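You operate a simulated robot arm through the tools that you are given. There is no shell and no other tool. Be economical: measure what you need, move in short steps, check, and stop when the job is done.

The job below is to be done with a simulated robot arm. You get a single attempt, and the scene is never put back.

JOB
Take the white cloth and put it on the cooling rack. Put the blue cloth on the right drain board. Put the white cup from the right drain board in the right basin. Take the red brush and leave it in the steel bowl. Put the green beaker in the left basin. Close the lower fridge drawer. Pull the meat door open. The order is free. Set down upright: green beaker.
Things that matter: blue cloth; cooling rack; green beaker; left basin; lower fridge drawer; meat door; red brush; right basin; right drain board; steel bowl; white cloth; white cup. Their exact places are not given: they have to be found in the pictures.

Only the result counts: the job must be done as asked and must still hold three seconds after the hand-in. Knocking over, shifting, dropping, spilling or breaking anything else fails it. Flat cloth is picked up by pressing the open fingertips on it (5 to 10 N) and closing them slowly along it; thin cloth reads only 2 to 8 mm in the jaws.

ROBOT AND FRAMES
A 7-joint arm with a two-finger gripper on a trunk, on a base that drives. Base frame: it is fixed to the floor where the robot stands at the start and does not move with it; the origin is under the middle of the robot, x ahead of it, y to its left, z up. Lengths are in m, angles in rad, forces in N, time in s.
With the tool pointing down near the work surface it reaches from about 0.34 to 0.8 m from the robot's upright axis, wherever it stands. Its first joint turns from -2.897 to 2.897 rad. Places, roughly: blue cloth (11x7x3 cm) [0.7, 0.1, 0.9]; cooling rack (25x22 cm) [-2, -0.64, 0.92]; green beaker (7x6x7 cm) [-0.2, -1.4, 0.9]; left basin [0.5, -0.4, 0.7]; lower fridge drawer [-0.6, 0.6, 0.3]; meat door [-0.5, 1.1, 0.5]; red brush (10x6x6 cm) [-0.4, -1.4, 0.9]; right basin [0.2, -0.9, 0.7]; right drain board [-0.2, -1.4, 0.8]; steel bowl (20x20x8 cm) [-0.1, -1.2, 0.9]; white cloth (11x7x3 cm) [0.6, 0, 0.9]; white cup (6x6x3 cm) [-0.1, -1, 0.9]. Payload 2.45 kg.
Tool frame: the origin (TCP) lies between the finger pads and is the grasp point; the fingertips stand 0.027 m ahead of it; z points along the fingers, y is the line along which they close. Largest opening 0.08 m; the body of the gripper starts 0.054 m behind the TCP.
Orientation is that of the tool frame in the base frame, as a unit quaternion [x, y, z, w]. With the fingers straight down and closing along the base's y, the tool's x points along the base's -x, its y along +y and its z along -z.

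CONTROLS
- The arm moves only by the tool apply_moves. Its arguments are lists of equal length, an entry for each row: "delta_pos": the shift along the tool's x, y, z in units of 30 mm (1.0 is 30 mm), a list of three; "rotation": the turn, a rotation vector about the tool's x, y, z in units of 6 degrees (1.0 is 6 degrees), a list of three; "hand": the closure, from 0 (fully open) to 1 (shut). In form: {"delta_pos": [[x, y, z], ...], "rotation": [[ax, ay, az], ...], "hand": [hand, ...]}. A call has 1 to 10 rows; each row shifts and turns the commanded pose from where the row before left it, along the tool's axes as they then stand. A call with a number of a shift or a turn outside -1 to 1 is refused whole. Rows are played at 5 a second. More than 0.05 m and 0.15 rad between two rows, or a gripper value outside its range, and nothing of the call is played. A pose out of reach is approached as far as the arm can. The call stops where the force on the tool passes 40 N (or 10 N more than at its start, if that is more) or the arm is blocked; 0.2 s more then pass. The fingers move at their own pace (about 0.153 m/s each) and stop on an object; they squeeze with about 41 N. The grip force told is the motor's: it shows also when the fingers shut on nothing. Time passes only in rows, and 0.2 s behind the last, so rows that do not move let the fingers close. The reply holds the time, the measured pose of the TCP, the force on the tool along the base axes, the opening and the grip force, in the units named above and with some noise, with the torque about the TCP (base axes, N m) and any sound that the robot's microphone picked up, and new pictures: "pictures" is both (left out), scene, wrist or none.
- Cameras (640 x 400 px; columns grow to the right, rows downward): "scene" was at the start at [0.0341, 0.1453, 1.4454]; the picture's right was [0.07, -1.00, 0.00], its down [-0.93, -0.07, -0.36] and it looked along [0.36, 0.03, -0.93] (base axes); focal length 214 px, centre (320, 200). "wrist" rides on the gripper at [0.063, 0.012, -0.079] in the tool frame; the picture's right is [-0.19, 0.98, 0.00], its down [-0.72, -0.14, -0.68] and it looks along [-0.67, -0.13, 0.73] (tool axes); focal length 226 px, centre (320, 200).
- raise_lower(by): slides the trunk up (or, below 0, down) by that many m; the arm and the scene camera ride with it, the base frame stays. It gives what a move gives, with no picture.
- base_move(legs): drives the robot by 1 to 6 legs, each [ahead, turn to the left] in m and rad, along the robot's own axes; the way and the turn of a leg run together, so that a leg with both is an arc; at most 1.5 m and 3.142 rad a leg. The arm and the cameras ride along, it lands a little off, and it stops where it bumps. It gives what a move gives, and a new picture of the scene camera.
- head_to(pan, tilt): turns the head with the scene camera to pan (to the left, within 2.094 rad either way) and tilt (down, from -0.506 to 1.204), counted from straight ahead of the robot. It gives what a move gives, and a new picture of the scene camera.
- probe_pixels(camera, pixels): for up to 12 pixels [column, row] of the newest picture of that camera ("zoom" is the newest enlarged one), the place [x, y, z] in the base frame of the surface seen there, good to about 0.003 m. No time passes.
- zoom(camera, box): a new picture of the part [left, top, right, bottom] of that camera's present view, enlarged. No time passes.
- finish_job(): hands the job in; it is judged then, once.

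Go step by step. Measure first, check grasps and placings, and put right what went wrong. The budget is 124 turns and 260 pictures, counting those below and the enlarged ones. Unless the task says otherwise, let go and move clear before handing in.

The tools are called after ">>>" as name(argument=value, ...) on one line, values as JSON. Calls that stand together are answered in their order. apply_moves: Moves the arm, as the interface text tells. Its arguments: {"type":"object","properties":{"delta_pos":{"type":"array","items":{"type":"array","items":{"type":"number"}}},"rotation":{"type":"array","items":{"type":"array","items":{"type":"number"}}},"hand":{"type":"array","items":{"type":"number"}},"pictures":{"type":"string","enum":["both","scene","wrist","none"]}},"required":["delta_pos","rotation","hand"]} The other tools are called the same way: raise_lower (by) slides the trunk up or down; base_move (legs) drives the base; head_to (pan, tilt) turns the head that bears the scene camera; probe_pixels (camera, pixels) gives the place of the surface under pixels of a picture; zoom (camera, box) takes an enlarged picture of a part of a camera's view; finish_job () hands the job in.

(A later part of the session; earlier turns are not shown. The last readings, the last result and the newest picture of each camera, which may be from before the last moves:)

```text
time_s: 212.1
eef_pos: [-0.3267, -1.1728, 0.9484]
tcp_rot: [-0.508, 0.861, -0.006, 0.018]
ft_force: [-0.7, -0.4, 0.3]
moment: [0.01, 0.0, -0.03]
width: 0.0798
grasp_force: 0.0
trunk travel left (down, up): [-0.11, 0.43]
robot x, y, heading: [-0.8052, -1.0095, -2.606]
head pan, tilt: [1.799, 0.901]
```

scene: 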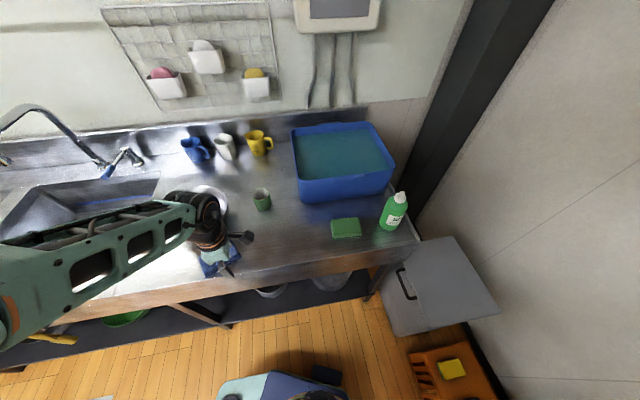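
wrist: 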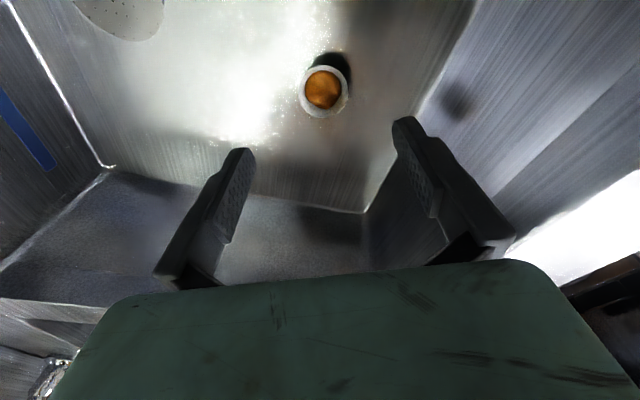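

Beaker at (261,198). Zoom and probe its rim while raising the hand.

>>> apply_moves(delta_pos=[[0, 0, -1], [0, 0, -1], [0, 0, -1], [0, 0, -1]], rotation=[[0, 0, 0], [0, 0, 0], [0, 0, 0], [0, 0, 0]], hand=[0, 0, 0, 0], pictures="none")

>>> zoom(camera="scene", box=[230, 170, 294, 210])

>>> probe_pixels(camera="zoom", pixels=[[225, 200], [400, 200], [310, 165], [310, 245], [320, 210], [310, 300], [260, 235], [370, 235], [290, 390]])

```text
time_s: 213.1
eef_pos: [-0.3306, -1.1747, 1.0687]
tcp_rot: [-0.508, 0.861, -0.004, 0.02]
ft_force: [0.7, -0.1, -0.6]
moment: [-0.03, -0.03, -0.03]
width: 0.0801
grasp_force: 0.0
trunk travel left (down, up): [-0.11, 0.43]
robot x, y, heading: [-0.8048, -1.0068, -2.61]
head pan, tilt: [1.799, 0.901]
```

```text
10.00 times, centred on (262, 190) of scene
```

zoom: 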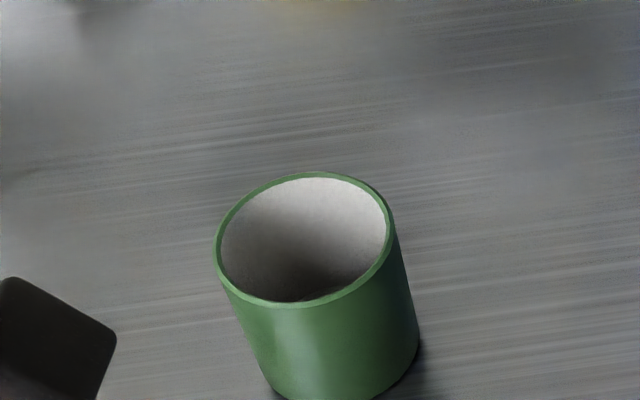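

```text
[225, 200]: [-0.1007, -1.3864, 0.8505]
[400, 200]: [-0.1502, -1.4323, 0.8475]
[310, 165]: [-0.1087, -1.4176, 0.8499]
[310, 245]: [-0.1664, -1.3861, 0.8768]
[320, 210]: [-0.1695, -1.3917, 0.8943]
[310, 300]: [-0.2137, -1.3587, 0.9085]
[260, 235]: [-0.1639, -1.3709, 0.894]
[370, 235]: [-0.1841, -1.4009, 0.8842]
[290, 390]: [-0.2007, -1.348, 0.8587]
```

>>> probe_pixels(camera="zoom", pixels=[[218, 240], [218, 250], [388, 215], [390, 225], [330, 174], [300, 178], [250, 291], [360, 285]])

```text
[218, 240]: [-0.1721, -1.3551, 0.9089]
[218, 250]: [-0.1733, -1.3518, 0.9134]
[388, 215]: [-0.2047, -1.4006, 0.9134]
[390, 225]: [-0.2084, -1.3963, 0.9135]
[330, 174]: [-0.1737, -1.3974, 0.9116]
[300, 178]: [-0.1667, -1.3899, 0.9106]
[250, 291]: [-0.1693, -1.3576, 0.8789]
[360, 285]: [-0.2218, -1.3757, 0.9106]
```

Beaker centre ≈ [-0.190,-1.375], rim z 0.911, ø58 mm. Move above it.

>>> apply_moves(delta_pos=[[0.468, -0.896, 0], [0.468, -0.896, 0], [0.468, -0.896, 0], [0.468, -0.896, 0], [0.468, -0.896, 0], [0.468, -0.896, 0], [0.468, -0.896, 0], [0.468, -0.896, 0], [0, 0, 1], [0, 0, 1]], rotation=[[0, 0, 0], [0, 0, 0], [0, 0, 0], [0, 0, 0], [0, 0, 0], [0, 0, 0], [0, 0, 0], [0, 0, 0], [0, 0, 0], [0, 0, 0]], hand=[0, 0, 0, 0, 0, 0, 0, 0, 0, 0], pictures="wrist")

```text
time_s: 215.3
eef_pos: [-0.1919, -1.37, 1.0118]
tcp_rot: [-0.513, 0.858, -0.005, 0.02]
ft_force: [-0.3, -0.7, 0.5]
moment: [0.03, 0.01, 0.06]
width: 0.0802
grasp_force: 0.0
trunk travel left (down, up): [-0.11, 0.43]
robot x, y, heading: [-0.8046, -1.0115, -2.609]
head pan, tilt: [1.799, 0.901]
```

wrist: 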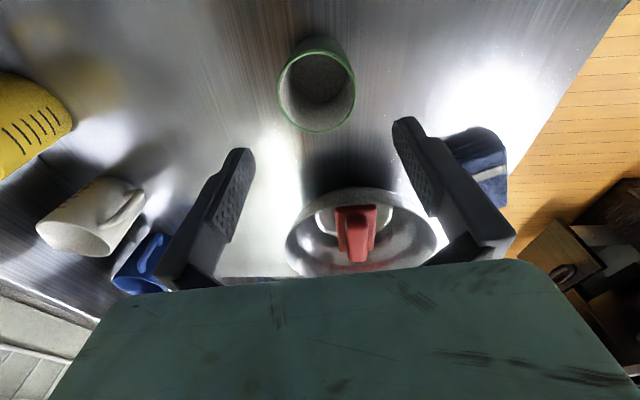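

Slight 7 mm shift, then descend and grip.

>>> apply_moves(delta_pos=[[0.23, 0, 0.5], [0, 0, 1], [0, 0, 1], [0, 0, 1], [0, 0, 0.35]], rotation=[[0, 0, 0], [0, 0, 0], [0, 0, 0], [0, 0, 0], [0, 0, 0]], hand=[0, 0, 0, 0, 0], pictures="wrist")

```text
time_s: 216.5
eef_pos: [-0.1922, -1.3787, 0.8948]
tcp_rot: [-0.51, 0.86, -0.005, 0.019]
ft_force: [0.0, 0.0, -0.4]
moment: [-0.01, -0.01, -0.01]
width: 0.0801
grasp_force: 0.0
trunk travel left (down, up): [-0.11, 0.43]
robot x, y, heading: [-0.8024, -1.0055, -2.609]
head pan, tilt: [1.799, 0.901]
```

wrist: 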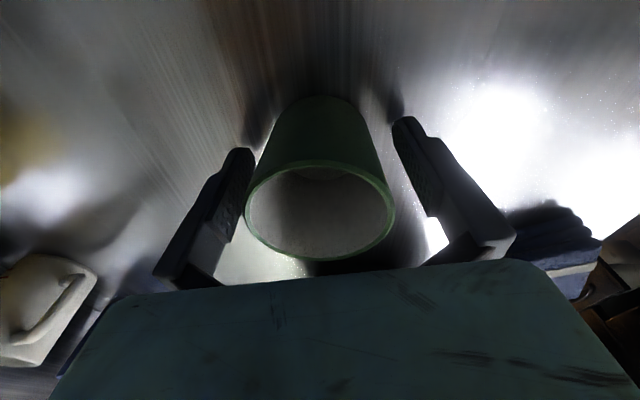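

Beaker is centred between the fingers. Close and lift.

>>> apply_moves(delta_pos=[[0, 0, 0], [0, 0, 0], [0, 0, 0], [0, 0, -0.5], [0, 0, -1], [0, 0, -1], [0, 0, -1], [0, 0, -1], [0, 0, -1]], rotation=[[0, 0, 0], [0, 0, 0], [0, 0, 0], [0, 0, 0], [0, 0, 0], [0, 0, 0], [0, 0, 0], [0, 0, 0], [0, 0, 0]], hand=[0.2, 0.6, 1, 1, 1, 1, 1, 1, 1], pictures="wrist")

```text
time_s: 218.5
eef_pos: [-0.1904, -1.3655, 1.0503]
tcp_rot: [-0.52, 0.854, 0.0, 0.015]
ft_force: [-0.5, -0.3, -0.2]
moment: [-0.02, -0.04, -0.01]
width: 0.0588
grasp_force: 41.1
trunk travel left (down, up): [-0.11, 0.43]
robot x, y, heading: [-0.8005, -1.0068, -2.605]
head pan, tilt: [1.799, 0.901]
```

wrist: 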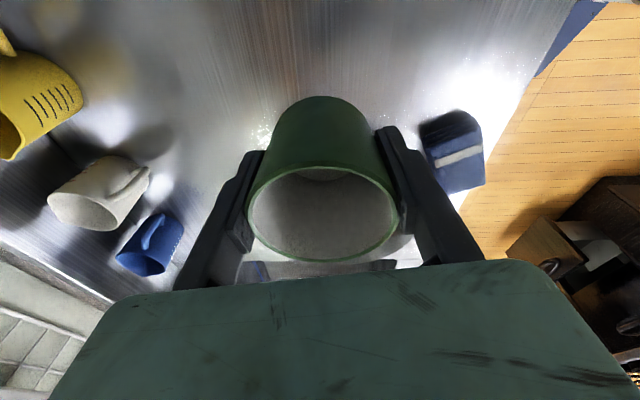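

Beaker held (59 mm). Retract and drive back along the aisle to the left basin.

>>> apply_moves(delta_pos=[[-0.135, 0.943, -0.3], [-0.135, 0.943, -0.3], [-0.135, 0.943, 0], [-0.135, 0.943, 0], [-0.135, 0.943, 0], [-0.135, 0.943, 0], [-0.135, 0.943, 0]], rotation=[[0, 0, 0], [0, 0, 0], [0, 0, 0], [0, 0, 0], [0, 0, 0], [0, 0, 0], [0, 0, 0]], hand=[1, 1, 1, 1, 1, 1, 1], pictures="none")

>>> base_move(legs=[[0, 0.41], [-0.87, 0]])

>>> head_to(pan=2.0, tilt=0.9)

```text
time_s: 220.1
eef_pos: [-0.3588, -1.2607, 1.0716]
tcp_rot: [-0.508, 0.861, -0.006, 0.019]
ft_force: [0.3, -0.2, -0.4]
moment: [0.01, 0.0, 0.02]
width: 0.0586
grasp_force: 41.4
trunk travel left (down, up): [-0.11, 0.43]
robot x, y, heading: [-0.8057, -1.0087, -2.607]
head pan, tilt: [1.799, 0.901]
```

```text
time_s: 225.9
eef_pos: [0.2138, -0.3729, 1.0726]
tcp_rot: [-0.668, 0.744, -0.001, 0.019]
ft_force: [0.4, -0.1, -0.1]
moment: [0.01, 0.03, 0.0]
width: 0.0585
grasp_force: 40.9
trunk travel left (down, up): [-0.11, 0.43]
robot x, y, heading: [-0.2936, -0.3131, -2.207]
head pan, tilt: [1.799, 0.901]
```

scene: 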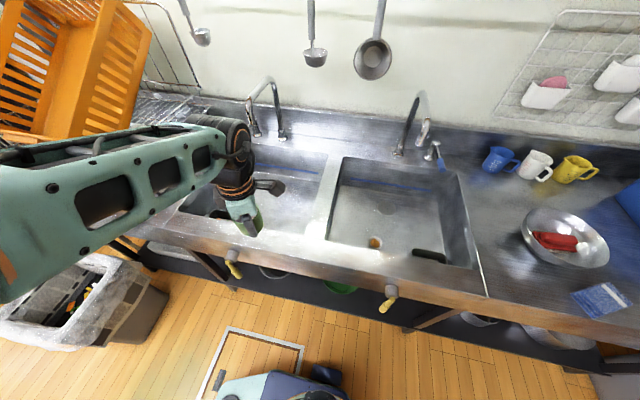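

```text
time_s: 226.6
eef_pos: [0.2134, -0.3727, 1.072]
tcp_rot: [-0.669, 0.743, -0.001, 0.019]
ft_force: [0.5, 0.1, -0.9]
moment: [0.01, -0.05, -0.02]
width: 0.0585
grasp_force: 41.0
trunk travel left (down, up): [-0.11, 0.43]
robot x, y, heading: [-0.2942, -0.3137, -2.207]
head pan, tilt: [2.0, 0.901]
```

scene: 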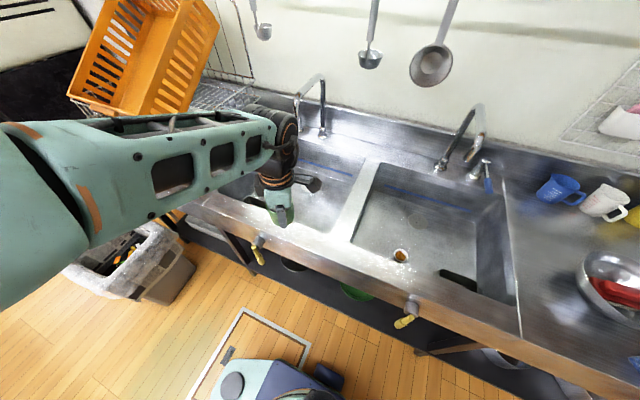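

Probe the left basin's floor, walls and its faucet.

>>> probe_pixels(camera="scene", pixels=[[320, 205], [335, 185], [310, 222], [330, 170], [350, 210], [335, 235], [300, 100], [296, 95], [322, 85], [345, 235]])

```text
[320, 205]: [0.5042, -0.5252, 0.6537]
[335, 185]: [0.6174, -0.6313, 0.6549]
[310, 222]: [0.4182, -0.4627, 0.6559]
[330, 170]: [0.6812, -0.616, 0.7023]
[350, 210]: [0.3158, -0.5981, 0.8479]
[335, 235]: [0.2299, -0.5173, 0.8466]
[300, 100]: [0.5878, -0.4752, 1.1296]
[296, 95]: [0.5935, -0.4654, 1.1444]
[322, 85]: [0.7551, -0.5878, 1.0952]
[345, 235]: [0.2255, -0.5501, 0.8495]
```

Target in the left basin: [0.419,-0.446]. Turn base right 0.13 rad first.

>>> base_move(legs=[[0, -0.14]])

```text
time_s: 227.7
eef_pos: [0.2003, -0.4447, 1.0725]
tcp_rot: [-0.615, 0.788, -0.003, 0.019]
ft_force: [0.0, 0.7, 0.2]
moment: [0.0, 0.01, -0.01]
width: 0.058
grasp_force: 41.1
trunk travel left (down, up): [-0.11, 0.43]
robot x, y, heading: [-0.2933, -0.3086, -2.352]
head pan, tilt: [2.0, 0.901]
```

scene: 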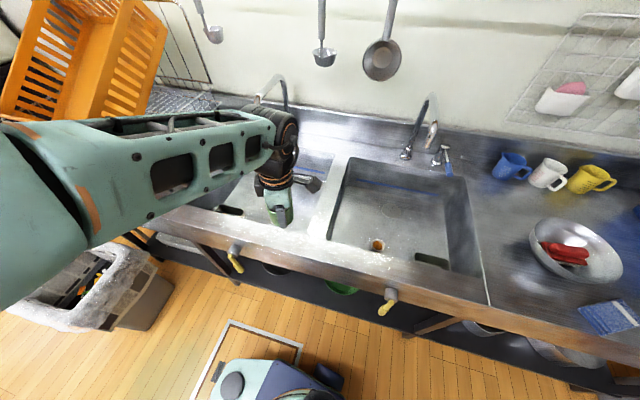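

>>> apply_moves(delta_pos=[[-0.215, -0.886, 0], [-0.215, -0.886, 0], [-0.215, -0.886, 0], [-0.215, -0.886, 0], [-0.215, -0.886, 0], [-0.215, -0.886, 0], [-0.215, -0.886, 0], [-0.215, -0.886, 0]], rotation=[[0, 0, 0], [0, 0, 0], [0, 0, 0], [0, 0, 0], [0, 0, 0], [0, 0, 0], [0, 0, 0], [0, 0, 0]], hand=[1, 1, 1, 1, 1, 1, 1, 1], pictures="wrist")

>>> zoom(camera="scene", box=[180, 60, 420, 210])

```text
time_s: 229.4
eef_pos: [0.4199, -0.4383, 1.0842]
tcp_rot: [-0.618, 0.786, -0.005, 0.021]
ft_force: [-0.7, 1.2, -0.2]
moment: [-0.07, -0.03, -0.01]
width: 0.058
grasp_force: 41.4
trunk travel left (down, up): [-0.11, 0.43]
robot x, y, heading: [-0.2957, -0.313, -2.35]
head pan, tilt: [2.0, 0.901]
```

wrist: 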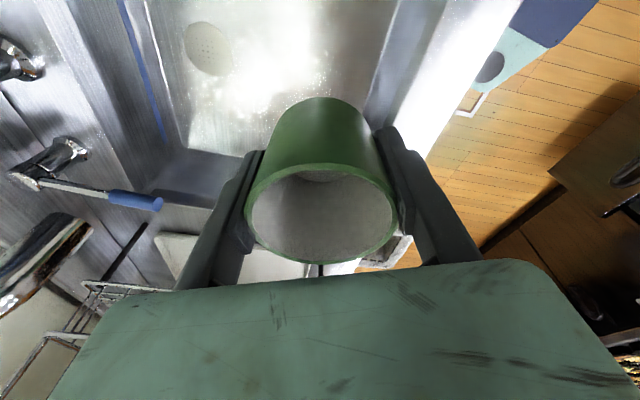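

```text
2.67 times, centred on (300, 135) of scene
```

zoom: 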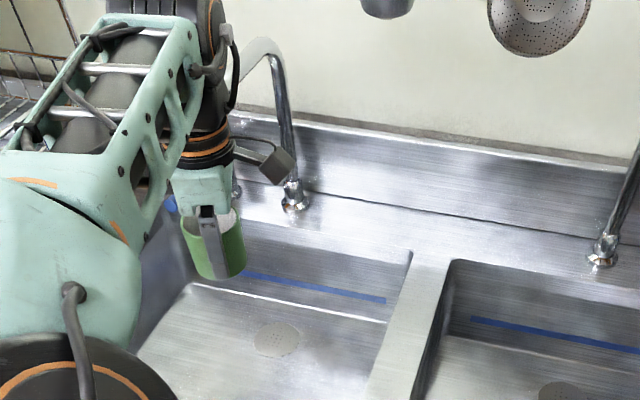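

Above the basin floor. Descend with arm, then trunk.

>>> apply_moves(delta_pos=[[0, 0, 1], [0, 0, 1], [0, 0, 1], [0, 0, 1], [0, 0, 1], [0, 0, 1], [0, 0, 1]], rotation=[[0, 0, 0], [0, 0, 0], [0, 0, 0], [0, 0, 0], [0, 0, 0], [0, 0, 0], [0, 0, 0]], hand=[1, 1, 1, 1, 1, 1, 1], pictures="wrist")

>>> raise_lower(by=-0.1)

```text
time_s: 231.1
eef_pos: [0.4266, -0.4409, 0.8692]
tcp_rot: [-0.616, 0.788, -0.003, 0.019]
ft_force: [-0.4, -0.3, -0.2]
moment: [0.0, -0.01, -0.02]
width: 0.0576
grasp_force: 41.0
trunk travel left (down, up): [-0.11, 0.43]
robot x, y, heading: [-0.2946, -0.3138, -2.351]
head pan, tilt: [2.0, 0.901]
```

wrist: 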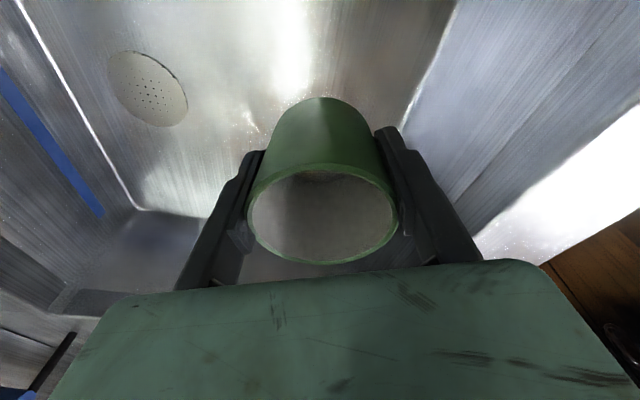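

```text
time_s: 232.4
eef_pos: [0.4257, -0.4411, 0.771]
tcp_rot: [-0.616, 0.788, -0.003, 0.019]
ft_force: [-0.5, -0.2, 0.8]
moment: [0.0, 0.03, -0.02]
width: 0.0577
grasp_force: 40.6
trunk travel left (down, up): [-0.01, 0.53]
robot x, y, heading: [-0.2959, -0.3122, -2.354]
head pan, tilt: [2.0, 0.901]
```

>>> apply_moves(delta_pos=[[0, 0, 0.8], [0, 0, 0.7], [0, 0, 0.4], [0, 0, 0.15], [0, 0, 0.1]], rotation=[[0, 0, 0], [0, 0, 0], [0, 0, 0], [0, 0, 0], [0, 0, 0]], hand=[1, 1, 1, 1, 1], pictures="wrist")

```text
time_s: 233.6
eef_pos: [0.4285, -0.4403, 0.7064]
tcp_rot: [-0.615, 0.788, -0.003, 0.019]
ft_force: [-0.1, -0.2, -0.7]
moment: [-0.02, 0.01, -0.01]
width: 0.0574
grasp_force: 41.2
trunk travel left (down, up): [-0.01, 0.53]
robot x, y, heading: [-0.293, -0.3117, -2.349]
head pan, tilt: [2.0, 0.901]
```

wrist: 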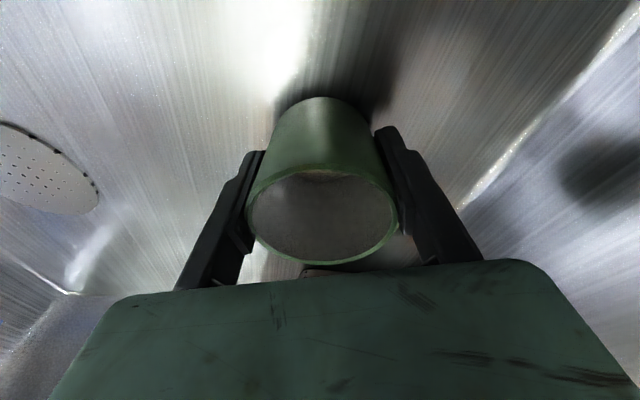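

>>> apply_moves(delta_pos=[[0, 0, 0.08], [0, 0, 0.07], [0, 0, 0.06]], rotation=[[0, 0, 0], [0, 0, 0], [0, 0, 0]], hand=[1, 1, 1], pictures="none")

```text
time_s: 234.4
eef_pos: [0.4284, -0.4402, 0.6995]
tcp_rot: [-0.616, 0.788, -0.003, 0.019]
ft_force: [0.6, -0.3, 0.2]
moment: [0.0, 0.02, 0.01]
width: 0.0578
grasp_force: 40.9
trunk travel left (down, up): [-0.01, 0.53]
robot x, y, heading: [-0.2924, -0.3124, -2.349]
head pan, tilt: [2.0, 0.901]
```

>>> apply_moves(delta_pos=[[0, 0, 0.06], [0, 0, 0.06], [0, 0, 0.05]], rotation=[[0, 0, 0], [0, 0, 0], [0, 0, 0]], hand=[1, 1, 1], pictures="none")

```text
time_s: 235.2
eef_pos: [0.4294, -0.4395, 0.6978]
tcp_rot: [-0.615, 0.788, -0.005, 0.021]
ft_force: [2.1, -1.3, 22.4]
moment: [0.22, 0.38, -0.03]
width: 0.0573
grasp_force: 41.2
trunk travel left (down, up): [-0.01, 0.53]
robot x, y, heading: [-0.2947, -0.3118, -2.354]
head pan, tilt: [2.0, 0.901]
```

Floor contact (22 N). Ease, open and rise.

>>> apply_moves(delta_pos=[[0, 0, -0.04], [0, 0, 0], [0, 0, 0], [0, 0, -0.5], [0, 0, -1], [0, 0, -1], [0, 0, -1], [0, 0, -1], [0, 0, -1]], rotation=[[0, 0, 0], [0, 0, 0], [0, 0, 0], [0, 0, 0], [0, 0, 0], [0, 0, 0], [0, 0, 0], [0, 0, 0], [0, 0, 0]], hand=[0.2, 0, 0, 0, 0, 0, 0, 0, 0], pictures="wrist")

>>> raise_lower(by=0.2)

```text
time_s: 237.2
eef_pos: [0.4249, -0.444, 0.8608]
tcp_rot: [-0.616, 0.788, -0.003, 0.018]
ft_force: [0.3, 0.2, -0.4]
moment: [0.0, 0.02, 0.01]
width: 0.0802
grasp_force: 0.1
trunk travel left (down, up): [-0.01, 0.53]
robot x, y, heading: [-0.2951, -0.3143, -2.354]
head pan, tilt: [2.0, 0.901]
```

wrist: 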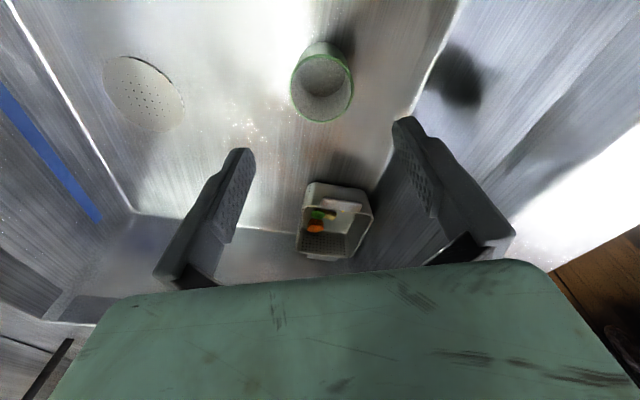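

```text
time_s: 239.3
eef_pos: [0.4229, -0.4435, 1.0612]
tcp_rot: [-0.615, 0.788, -0.002, 0.019]
ft_force: [0.4, 0.2, 0.0]
moment: [0.02, -0.01, -0.04]
width: 0.08
grasp_force: 0.0
trunk travel left (down, up): [-0.21, 0.33]
robot x, y, heading: [-0.2955, -0.3142, -2.35]
head pan, tilt: [2.0, 0.901]
```

Beaker stands upright in the left basin. Now the fridge drawer and door; first probe the trash bin's place, then retract the arm.

>>> probe_pixels(camera="scene", pixels=[[110, 262], [10, 320], [100, 328], [165, 285], [60, 325]])

>>> apply_moves(delta_pos=[[0.2, 0.95, 0], [0.2, 0.95, 0], [0.2, 0.95, 0], [0.2, 0.95, 0], [0.2, 0.95, 0], [0.2, 0.95, 0], [0.2, 0.95, 0], [0.2, 0.95, 0]], rotation=[[0, 0, -1], [0, 0, -1], [0, 0, -1], [0, 0, 0], [0, 0, 0], [0, 0, 0], [0, 0, 0], [0, 0, 0]], hand=[1, 1, 1, 1, 1, 1, 1, 1], pictures="none")

>>> base_move(legs=[[0, 1.73], [-0.31, 0], [0, 1.571]])

>>> head_to(pan=0.6, tilt=0.8)

```text
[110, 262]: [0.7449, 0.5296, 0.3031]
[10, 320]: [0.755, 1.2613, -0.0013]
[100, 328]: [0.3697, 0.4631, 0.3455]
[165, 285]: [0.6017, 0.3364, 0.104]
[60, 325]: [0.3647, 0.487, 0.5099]
```

```text
time_s: 241.2
eef_pos: [0.1963, -0.4888, 1.0507]
tcp_rot: [0.731, -0.682, 0.006, -0.019]
ft_force: [0.4, 0.2, -0.1]
moment: [0.03, 0.0, 0.0]
width: 0.0002
grasp_force: 30.1
trunk travel left (down, up): [-0.21, 0.33]
robot x, y, heading: [-0.2931, -0.3105, -2.353]
head pan, tilt: [2.0, 0.901]
```

```text
time_s: 251.5
eef_pos: [-1.0621, -0.0486, 1.0506]
tcp_rot: [0.615, 0.788, -0.019, -0.004]
ft_force: [0.1, 0.2, 0.7]
moment: [-0.02, 0.02, 0.0]
width: 0.0
grasp_force: 29.6
trunk travel left (down, up): [-0.21, 0.33]
robot x, y, heading: [-0.5457, -0.1343, 0.967]
head pan, tilt: [2.0, 0.901]
```

scene: 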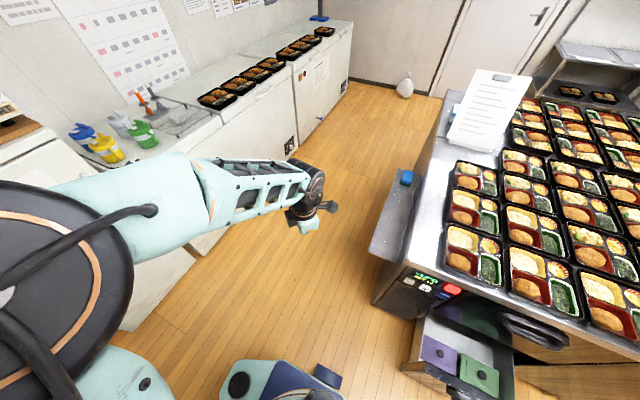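

```text
time_s: 253.0
eef_pos: [-1.0616, -0.0485, 1.0523]
tcp_rot: [0.615, 0.788, -0.019, -0.004]
ft_force: [-0.3, 0.0, 0.2]
moment: [0.04, 0.01, 0.02]
width: 0.0
grasp_force: 29.7
trunk travel left (down, up): [-0.21, 0.33]
robot x, y, heading: [-0.5448, -0.134, 0.967]
head pan, tilt: [0.6, 0.799]
```

scene: 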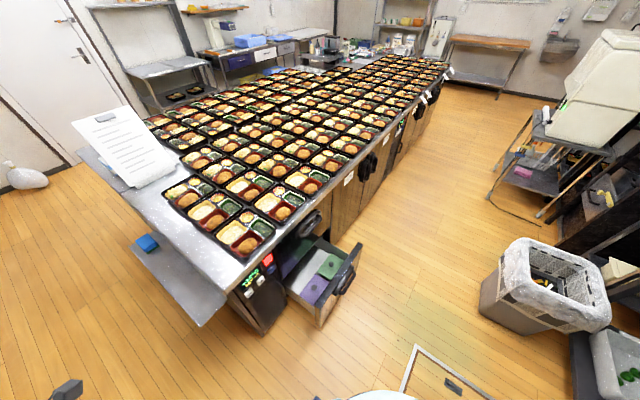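

Robot now heads along +u at n≈0.37 with the island on its left. Drive 0.8 m ahead so the drawer lies left-behind.

>>> base_move(legs=[[0.82, -0.015]])

>>> head_to(pan=1.8, tilt=1.0)

```text
time_s: 257.4
eef_pos: [-0.5851, 0.6374, 1.0529]
tcp_rot: [0.621, 0.784, -0.019, -0.004]
ft_force: [-0.6, -0.6, -0.6]
moment: [0.04, 0.0, -0.02]
width: 0.0002
grasp_force: 29.3
trunk travel left (down, up): [-0.21, 0.33]
robot x, y, heading: [-0.0739, 0.5368, 0.95]
head pan, tilt: [0.6, 0.799]
```

scene: 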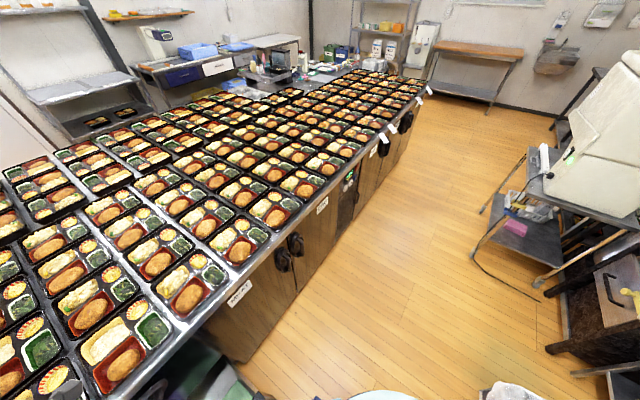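

```text
time_s: 258.9
eef_pos: [-0.5847, 0.637, 1.0508]
tcp_rot: [0.621, 0.783, -0.019, -0.004]
ft_force: [-0.2, -0.3, 0.9]
moment: [0.01, -0.01, -0.01]
width: 0.0002
grasp_force: 29.8
trunk travel left (down, up): [-0.21, 0.33]
robot x, y, heading: [-0.0736, 0.545, 0.95]
head pan, tilt: [1.799, 1.0]
```

scene: 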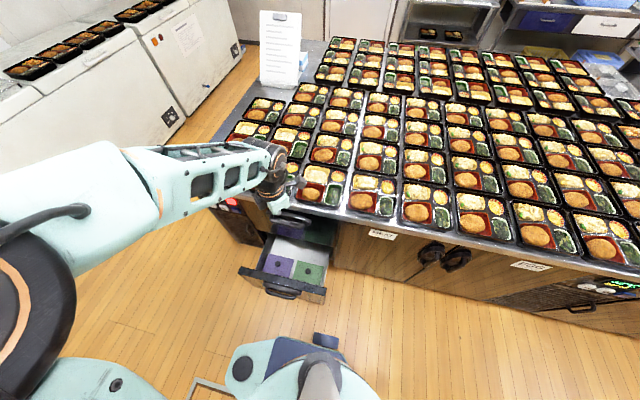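

Probe the drawer front and handle in this picture.

>>> probe_pixels(camera="scene", pixels=[[242, 270], [326, 290], [285, 285], [280, 292], [300, 297], [310, 287], [285, 345], [240, 365], [325, 340], [428, 253], [455, 258]])

>>> zoom(camera="scene", box=[200, 180, 400, 305])

```text
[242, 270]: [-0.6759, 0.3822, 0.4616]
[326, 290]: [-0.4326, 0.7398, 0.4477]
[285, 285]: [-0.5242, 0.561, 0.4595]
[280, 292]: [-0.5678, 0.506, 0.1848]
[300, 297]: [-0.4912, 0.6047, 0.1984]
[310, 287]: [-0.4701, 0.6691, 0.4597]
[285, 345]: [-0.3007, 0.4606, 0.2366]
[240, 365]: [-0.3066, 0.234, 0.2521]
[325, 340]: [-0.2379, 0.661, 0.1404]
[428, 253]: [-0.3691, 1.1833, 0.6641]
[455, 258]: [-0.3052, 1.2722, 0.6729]
```

```text
3.20 times, centred on (300, 242) of scene
```

zoom: 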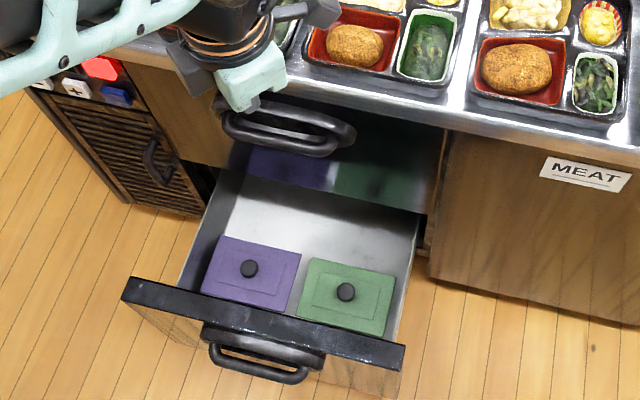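

I retract the hand to n≈0.66 and turn it so the tool x lies along +u, then lean 30°.

>>> apply_moves(delta_pos=[[-0.9, 0.5, 0], [-0.9, 0.5, 0], [-0.9, 0.5, 0], [-0.9, 0.5, 0], [-0.9, 0.5, 0], [-0.9, 0.5, 0], [0, 0, 0], [0, 0, 0], [0, 0, 0], [0, 0, 0]], rotation=[[0, 0, 0], [0, 0, 0], [0, 0, 0], [0, 0, 0], [0, 0, 0], [0, 0, 0], [0, 0, 1], [0, 0, 1], [0, 0, 1], [0, 0, 1]], hand=[1, 1, 1, 1, 1, 1, 1, 1, 1, 1], pictures="none")

>>> apply_moves(delta_pos=[[0, 0, 0], [0, 0, 0], [0, 0, 0], [0, 0, 0], [0, 0, 0], [0, 0, 0], [0, 0, 0], [0, 0, 0], [0, 0, 0]], rotation=[[0, 0, 1], [0, 0, 1], [0, 0, 1], [0, 0, 1], [1, 0, 0], [1, 0, 0], [1, 0, 0], [1, 0, 0], [1, 0, 0]], hand=[1, 1, 1, 1, 1, 1, 1, 1, 1], pictures="none")

>>> raise_lower(by=-0.2)

```text
time_s: 261.1
eef_pos: [-0.4599, 0.4998, 1.0502]
tcp_rot: [0.771, 0.636, -0.019, 0.0]
ft_force: [0.1, -0.3, 0.6]
moment: [0.0, 0.01, -0.02]
width: 0.0
grasp_force: 30.0
trunk travel left (down, up): [-0.21, 0.33]
robot x, y, heading: [-0.0717, 0.5422, 0.947]
head pan, tilt: [1.799, 1.0]
```

```text
time_s: 263.1
eef_pos: [-0.4595, 0.4993, 1.0513]
tcp_rot: [0.857, 0.442, -0.139, -0.226]
ft_force: [-0.8, 0.5, -0.1]
moment: [0.02, 0.0, 0.02]
width: 0.0001
grasp_force: 30.2
trunk travel left (down, up): [-0.21, 0.33]
robot x, y, heading: [-0.0705, 0.5445, 0.953]
head pan, tilt: [1.799, 1.0]
```

```text
time_s: 265.2
eef_pos: [-0.46, 0.5002, 0.8525]
tcp_rot: [0.856, 0.443, -0.138, -0.226]
ft_force: [-0.6, -0.3, 0.4]
moment: [0.01, 0.0, 0.01]
width: 0.0
grasp_force: 29.6
trunk travel left (down, up): [-0.01, 0.53]
robot x, y, heading: [-0.0708, 0.544, 0.951]
head pan, tilt: [1.799, 1.0]
```

Hand at u 0.14, n 0.665. Lower straight down to z≈0.455 in front of the drawer.

>>> apply_moves(delta_pos=[[0.03, 0.5, 0.86], [0.03, 0.5, 0.86], [0.03, 0.5, 0.86], [0.03, 0.5, 0.86], [0.03, 0.5, 0.86], [0.03, 0.5, 0.86], [0.03, 0.5, 0.86], [0.03, 0.5, 0.86], [0.03, 0.5, 0.86], [0.03, 0.5, 0.86]], rotation=[[0, 0, 0], [0, 0, 0], [0, 0, 0], [0, 0, 0], [0, 0, 0], [0, 0, 0], [0, 0, 0], [0, 0, 0], [0, 0, 0], [0, 0, 0]], hand=[1, 1, 1, 1, 1, 1, 1, 1, 1, 1], pictures="both")

```text
time_s: 267.4
eef_pos: [-0.4639, 0.4998, 0.5535]
tcp_rot: [0.857, 0.442, -0.138, -0.225]
ft_force: [0.8, 0.8, -0.5]
moment: [-0.02, 0.02, -0.02]
width: 0.0001
grasp_force: 29.9
trunk travel left (down, up): [-0.01, 0.53]
robot x, y, heading: [-0.0717, 0.5418, 0.95]
head pan, tilt: [1.799, 1.0]
```

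scene: 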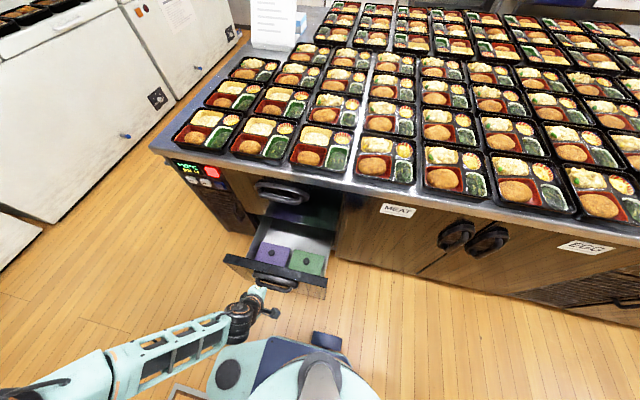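
wrist: 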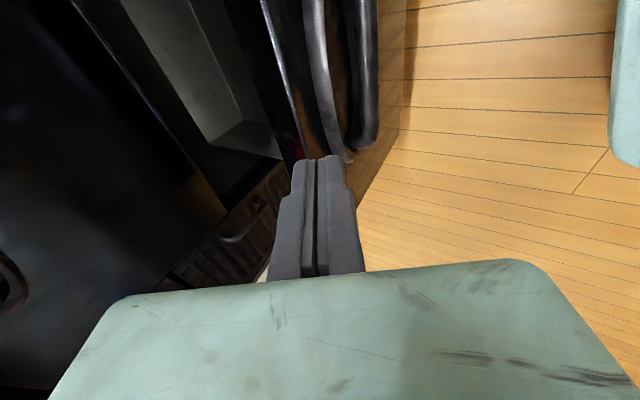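

Lower another 100 mm and begin pushing in +n.

>>> apply_moves(delta_pos=[[0.03, 0.5, 0.86], [0.03, 0.5, 0.86], [0.03, 0.5, 0.86], [0, -0.6, 0.36], [0, -0.6, 0.36], [0, -0.6, 0.36], [0, -0.6, 0.36], [0, -0.6, 0.36], [0, -0.6, 0.36], [0, -0.6, 0.36]], rotation=[[0, 0, 0], [0, 0, 0], [0, 0, 0], [0, 0, 0], [0, 0, 0], [0, 0, 0], [0, 0, 0], [0, 0, 0], [0, 0, 0], [0, 0, 0]], hand=[1, 1, 1, 1, 1, 1, 1, 1, 1, 1], pictures="scene")

```text
time_s: 269.6
eef_pos: [-0.5874, 0.5844, 0.5166]
tcp_rot: [0.857, 0.442, -0.138, -0.225]
ft_force: [-0.3, 0.4, -0.1]
moment: [-0.01, 0.01, 0.0]
width: 0.0
grasp_force: 29.8
out of reach, approached as far as the arm can: row 2, 3
trunk travel left (down, up): [-0.01, 0.53]
robot x, y, heading: [-0.0721, 0.5419, 0.956]
head pan, tilt: [1.799, 1.0]
```

scene: 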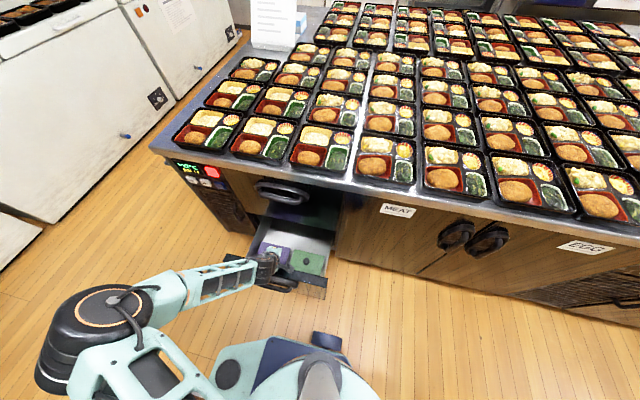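

The hand could only get down to z≈0.517 this close to the body and passed above the drawer edge. I back out, drive 0.2 m on, and reach from further away.

>>> apply_moves(delta_pos=[[0, 0.86, -0.51], [0, 0.86, -0.51], [0, 0.86, -0.51], [0, 0.86, -0.51], [0, 0.86, -0.51]], rotation=[[0, 0, 0], [0, 0, 0], [0, 0, 0], [0, 0, 0], [0, 0, 0]], hand=[1, 1, 1, 1, 1], pictures="none")

>>> base_move(legs=[[0.2, 0]])

>>> apply_moves(delta_pos=[[-1, 0, 0], [-1, 0, 0], [-1, 0, 0], [-1, 0, 0], [-1, 0, 0], [-1, 0, 0], [0, 0.4, 0.7], [0, 0.4, 0.7], [0, 0.4, 0.7]], rotation=[[0, 0, 0], [0, 0, 0], [0, 0, 0], [0, 0, 0], [0, 0, 0], [0, 0, 0], [0, 0, 0], [0, 0, 0], [0, 0, 0]], hand=[1, 1, 1, 1, 1, 1, 1, 1, 1], pictures="scene")

```text
time_s: 270.8
eef_pos: [-0.4644, 0.4985, 0.5183]
tcp_rot: [0.857, 0.442, -0.138, -0.226]
ft_force: [-0.2, -0.5, 0.3]
moment: [-0.01, -0.02, 0.01]
width: 0.0
grasp_force: 29.8
trunk travel left (down, up): [-0.01, 0.53]
robot x, y, heading: [-0.0713, 0.5433, 0.952]
head pan, tilt: [1.799, 1.0]
```

```text
time_s: 272.4
eef_pos: [-0.3493, 0.6598, 0.5187]
tcp_rot: [0.857, 0.443, -0.138, -0.226]
ft_force: [1.0, 0.4, 0.8]
moment: [0.01, -0.01, 0.01]
width: 0.0001
grasp_force: 29.9
trunk travel left (down, up): [-0.01, 0.53]
robot x, y, heading: [0.0465, 0.7039, 0.949]
head pan, tilt: [1.799, 1.0]
```

scene: 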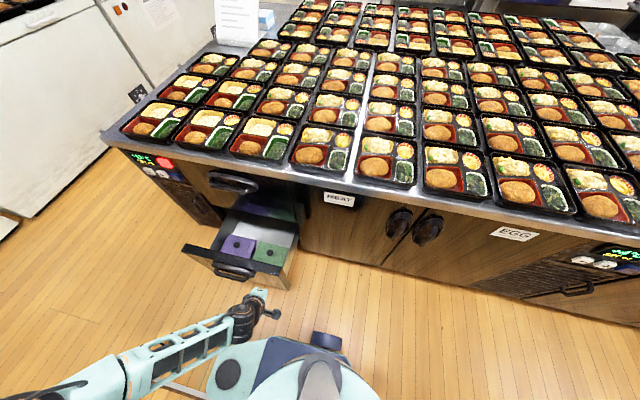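

```text
time_s: 274.4
eef_pos: [-0.4472, 0.5188, 0.5047]
tcp_rot: [0.857, 0.443, -0.137, -0.226]
ft_force: [0.0, 1.0, -0.2]
moment: [0.02, 0.0, 0.01]
width: 0.0001
grasp_force: 29.6
out of reach, approached as far as the arm can: row 6, 7, 8, 9
trunk travel left (down, up): [-0.01, 0.53]
robot x, y, heading: [0.0437, 0.7068, 0.95]
head pan, tilt: [1.799, 1.0]
5 turns are left
```

scene: 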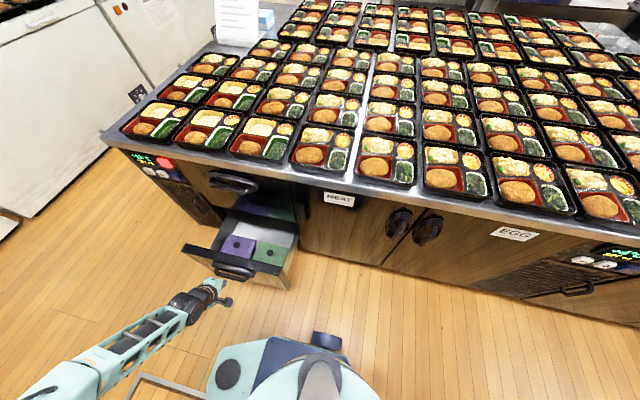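

The arm cannot get low enough here and only 5 turns remain. I'll use the base itself (low and solid) to push the drawer shut: lift the trunk, pre-orient the hand for the door handle, back up to the drawer, face it and drive ahead.

>>> raise_lower(by=0.3)

>>> apply_moves(delta_pos=[[0, 0, 0], [0, 0, 0], [0, 0, 0], [0, 0, 0], [0, 0, 0], [0, 0, 0], [0, 0, 0], [0, 0, 0], [0, 0, 0], [0, 0, 0]], rotation=[[-1, 0, 0], [-1, 0, 0], [-1, 0, 0], [-1, 0, 0], [-1, 0, 0], [0, 0, 1], [0, 0, 1], [0, 0, 1], [0, 0, 1], [0, 0, 1]], hand=[1, 1, 1, 1, 1, 1, 1, 1, 1, 1], pictures="none")

>>> apply_moves(delta_pos=[[0, 0, 0], [0, 0, 0], [0, 0, 0], [0, 0, 0], [0, 0, 0], [0, 0, 0], [0, 0, 0], [0, 0, 0], [0, 0, 0], [0, 0, 0]], rotation=[[0, 0, 1], [0, 0, 1], [0, 0, 1], [0, 0, 1], [0, 0, 1], [0, 0, 1], [0, 0, 1], [0, 0, 1], [0, 0, 1], [0, 0, 1]], hand=[0, 0, 0, 0, 0, 0, 0, 0, 0, 0], pictures="none")

>>> base_move(legs=[[-0.46, 0], [0, 1.571], [0.2, 0], [0.2, 0], [0.15, 0]])

>>> head_to(pan=0.0, tilt=1.1)

```text
time_s: 277.4
eef_pos: [-0.4475, 0.5196, 0.8052]
tcp_rot: [0.857, 0.442, -0.137, -0.225]
ft_force: [-1.3, 0.2, -0.3]
moment: [0.0, -0.01, 0.02]
width: 0.0
grasp_force: 29.4
trunk travel left (down, up): [-0.31, 0.23]
robot x, y, heading: [0.0408, 0.7038, 0.952]
head pan, tilt: [1.799, 1.0]
```

```text
time_s: 279.6
eef_pos: [-0.4476, 0.5187, 0.8057]
tcp_rot: [0.976, 0.216, -0.016, 0.009]
ft_force: [0.2, 0.3, 0.3]
moment: [-0.04, -0.02, 0.0]
width: 0.0001
grasp_force: 29.7
trunk travel left (down, up): [-0.31, 0.23]
robot x, y, heading: [0.0441, 0.7078, 0.952]
head pan, tilt: [1.799, 1.0]
```

```text
time_s: 281.8
eef_pos: [-0.4309, 0.5379, 0.8043]
tcp_rot: [0.954, -0.298, -0.013, 0.022]
ft_force: [-0.6, -0.8, 0.2]
moment: [0.04, 0.03, 0.01]
width: 0.0799
grasp_force: 0.0
out of reach, approached as far as the arm can: row 9, 10
trunk travel left (down, up): [-0.31, 0.23]
robot x, y, heading: [0.0464, 0.7019, 0.952]
head pan, tilt: [1.799, 1.0]
```

```text
time_s: 291.5
eef_pos: [-0.4122, 0.1107, 0.8007]
tcp_rot: [0.884, 0.467, 0.003, 0.021]
ft_force: [1.0, -0.6, -0.8]
moment: [0.01, 0.03, 0.02]
width: 0.0802
grasp_force: 0.0
trunk travel left (down, up): [-0.31, 0.23]
robot x, y, heading: [-0.5855, 0.5876, 2.53]
head pan, tilt: [1.799, 1.0]
stopped in leg 5: the robot was blocked; the commanded pose is now the measured one
```

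scene: 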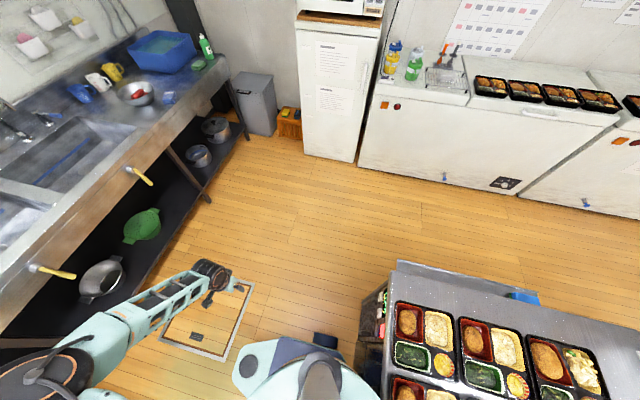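

```text
time_s: 293.3
eef_pos: [-0.4131, 0.1099, 0.7992]
tcp_rot: [0.884, 0.467, 0.002, 0.018]
ft_force: [0.0, 0.2, -0.2]
moment: [-0.01, 0.02, 0.02]
width: 0.08
grasp_force: 0.1
trunk travel left (down, up): [-0.31, 0.23]
robot x, y, heading: [-0.5896, 0.5893, 2.523]
head pan, tilt: [0.0, 1.1]
4 turns are left
```

scene: 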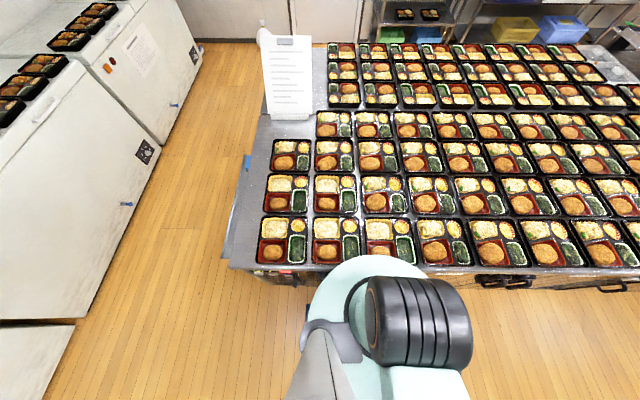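

The base pushed up to the island (n≈0.82), so the drawer should be shut. Now I back off, turn along +u, drive beside the MEAT door, prepare the hand with a 45° lean, and look.

>>> base_move(legs=[[-0.46, 0], [0, -1.571], [0.91, 0]])

>>> apply_moves(delta_pos=[[0, 0, -0.9], [0, 0, -0.9], [0, 0, -0.9], [0, 0, -0.9], [0, 0, 0], [0, 0, 0], [0, 0, 0], [0, 0, 0], [0, 0, 0], [0, 0, 0]], rotation=[[0, 0, 0], [0, 0, 0], [0, 0, 0], [0, -0.5, 0], [0, -1, 0], [0, -1, 0], [0, -1, 0], [0, -1, 0], [0, -1, 0], [0, -1, 0]], hand=[0, 0, 0, 0, 0, 0, 0, 0, 0, 0], pictures="none")

>>> raise_lower(by=-0.25)

>>> apply_moves(delta_pos=[[-0.4, -0.7, 0.4], [-0.4, -0.7, 0.4], [-0.4, -0.7, 0.4], [-0.4, -0.7, 0.4], [-0.4, -0.7, 0.4], [-0.4, -0.7, 0.4]], rotation=[[0, -1, 0], [0, 0, 0], [0, 0, 0], [0, 0, 0], [0, 0, 0], [0, 0, 0]], hand=[0, 0, 0, 0, 0, 0], pictures="wrist")

>>> head_to(pan=1.9, tilt=0.9)

>>> zoom(camera="scene", box=[160, 120, 480, 320])

```text
time_s: 304.3
eef_pos: [-0.1684, 0.8975, 0.8051]
tcp_rot: [0.957, -0.288, -0.014, 0.022]
ft_force: [0.1, 0.0, 0.4]
moment: [0.01, -0.04, -0.01]
width: 0.08
grasp_force: 0.1
trunk travel left (down, up): [-0.31, 0.23]
robot x, y, heading: [0.3027, 1.0733, 0.971]
head pan, tilt: [0.0, 1.1]
```

scene: 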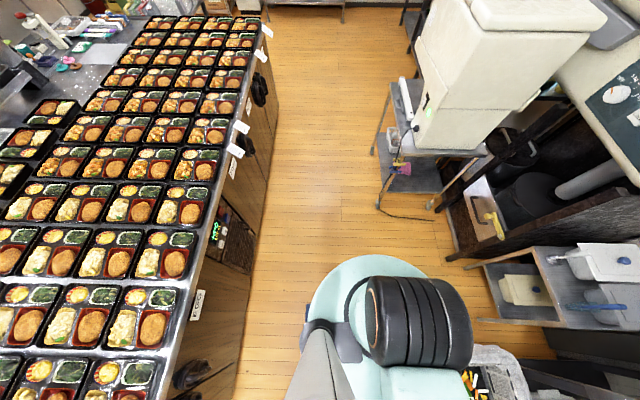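

```text
time_s: 306.5
eef_pos: [-0.1615, 0.9063, 0.9115]
tcp_rot: [0.897, -0.279, -0.334, -0.078]
ft_force: [-0.2, -0.1, -0.1]
moment: [-0.02, -0.01, -0.01]
width: 0.08
grasp_force: 0.0
out of reach, approached as far as the arm can: row 4
trunk travel left (down, up): [-0.31, 0.23]
robot x, y, heading: [0.3059, 1.0756, 0.977]
head pan, tilt: [0.0, 1.1]
```

```text
time_s: 309.1
eef_pos: [-0.1621, 0.9044, 0.6613]
tcp_rot: [0.898, -0.279, -0.332, -0.076]
ft_force: [-0.3, 0.3, 0.2]
moment: [-0.03, 0.02, -0.01]
width: 0.0798
grasp_force: 0.0
trunk travel left (down, up): [-0.06, 0.48]
robot x, y, heading: [0.3049, 1.0739, 0.97]
head pan, tilt: [0.0, 1.1]
```

```text
time_s: 310.5
eef_pos: [-0.1766, 1.0667, 0.6553]
tcp_rot: [0.879, -0.274, -0.379, -0.091]
ft_force: [-0.7, 0.2, 1.1]
moment: [-0.03, 0.0, 0.0]
width: 0.0799
grasp_force: 0.0
trunk travel left (down, up): [-0.06, 0.48]
robot x, y, heading: [0.3008, 1.0745, 0.973]
head pan, tilt: [0.0, 1.1]
```

wrist: 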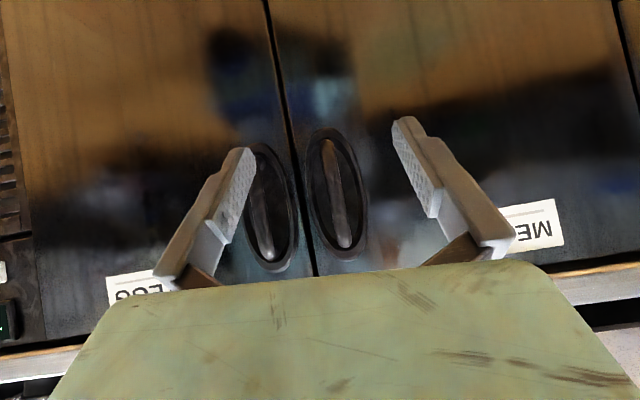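

```text
time_s: 312.4
eef_pos: [-0.1761, 1.0659, 0.6559]
tcp_rot: [0.88, -0.274, -0.378, -0.091]
ft_force: [0.7, 0.1, 0.1]
moment: [0.03, 0.0, 0.0]
width: 0.08
grasp_force: 0.0
trunk travel left (down, up): [-0.06, 0.48]
robot x, y, heading: [0.3013, 1.0711, 0.974]
head pan, tilt: [1.901, 0.901]
```

scene: 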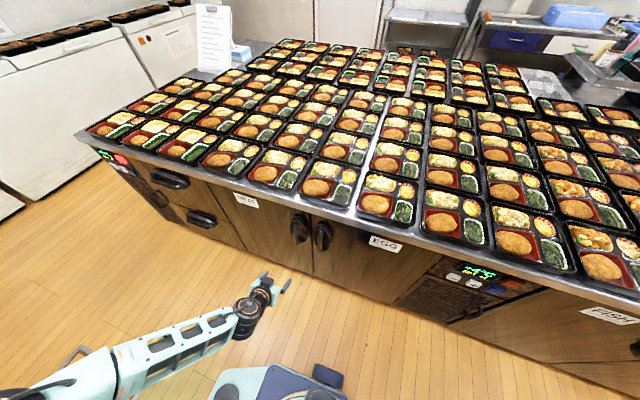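

```text
2.00 times, centred on (320, 220) of scene
3 turns are left
```

zoom: 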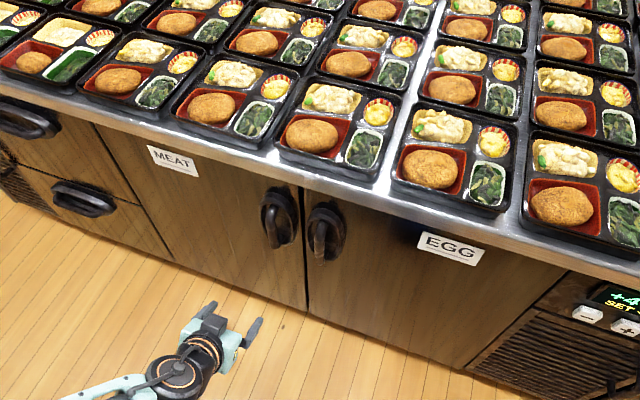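

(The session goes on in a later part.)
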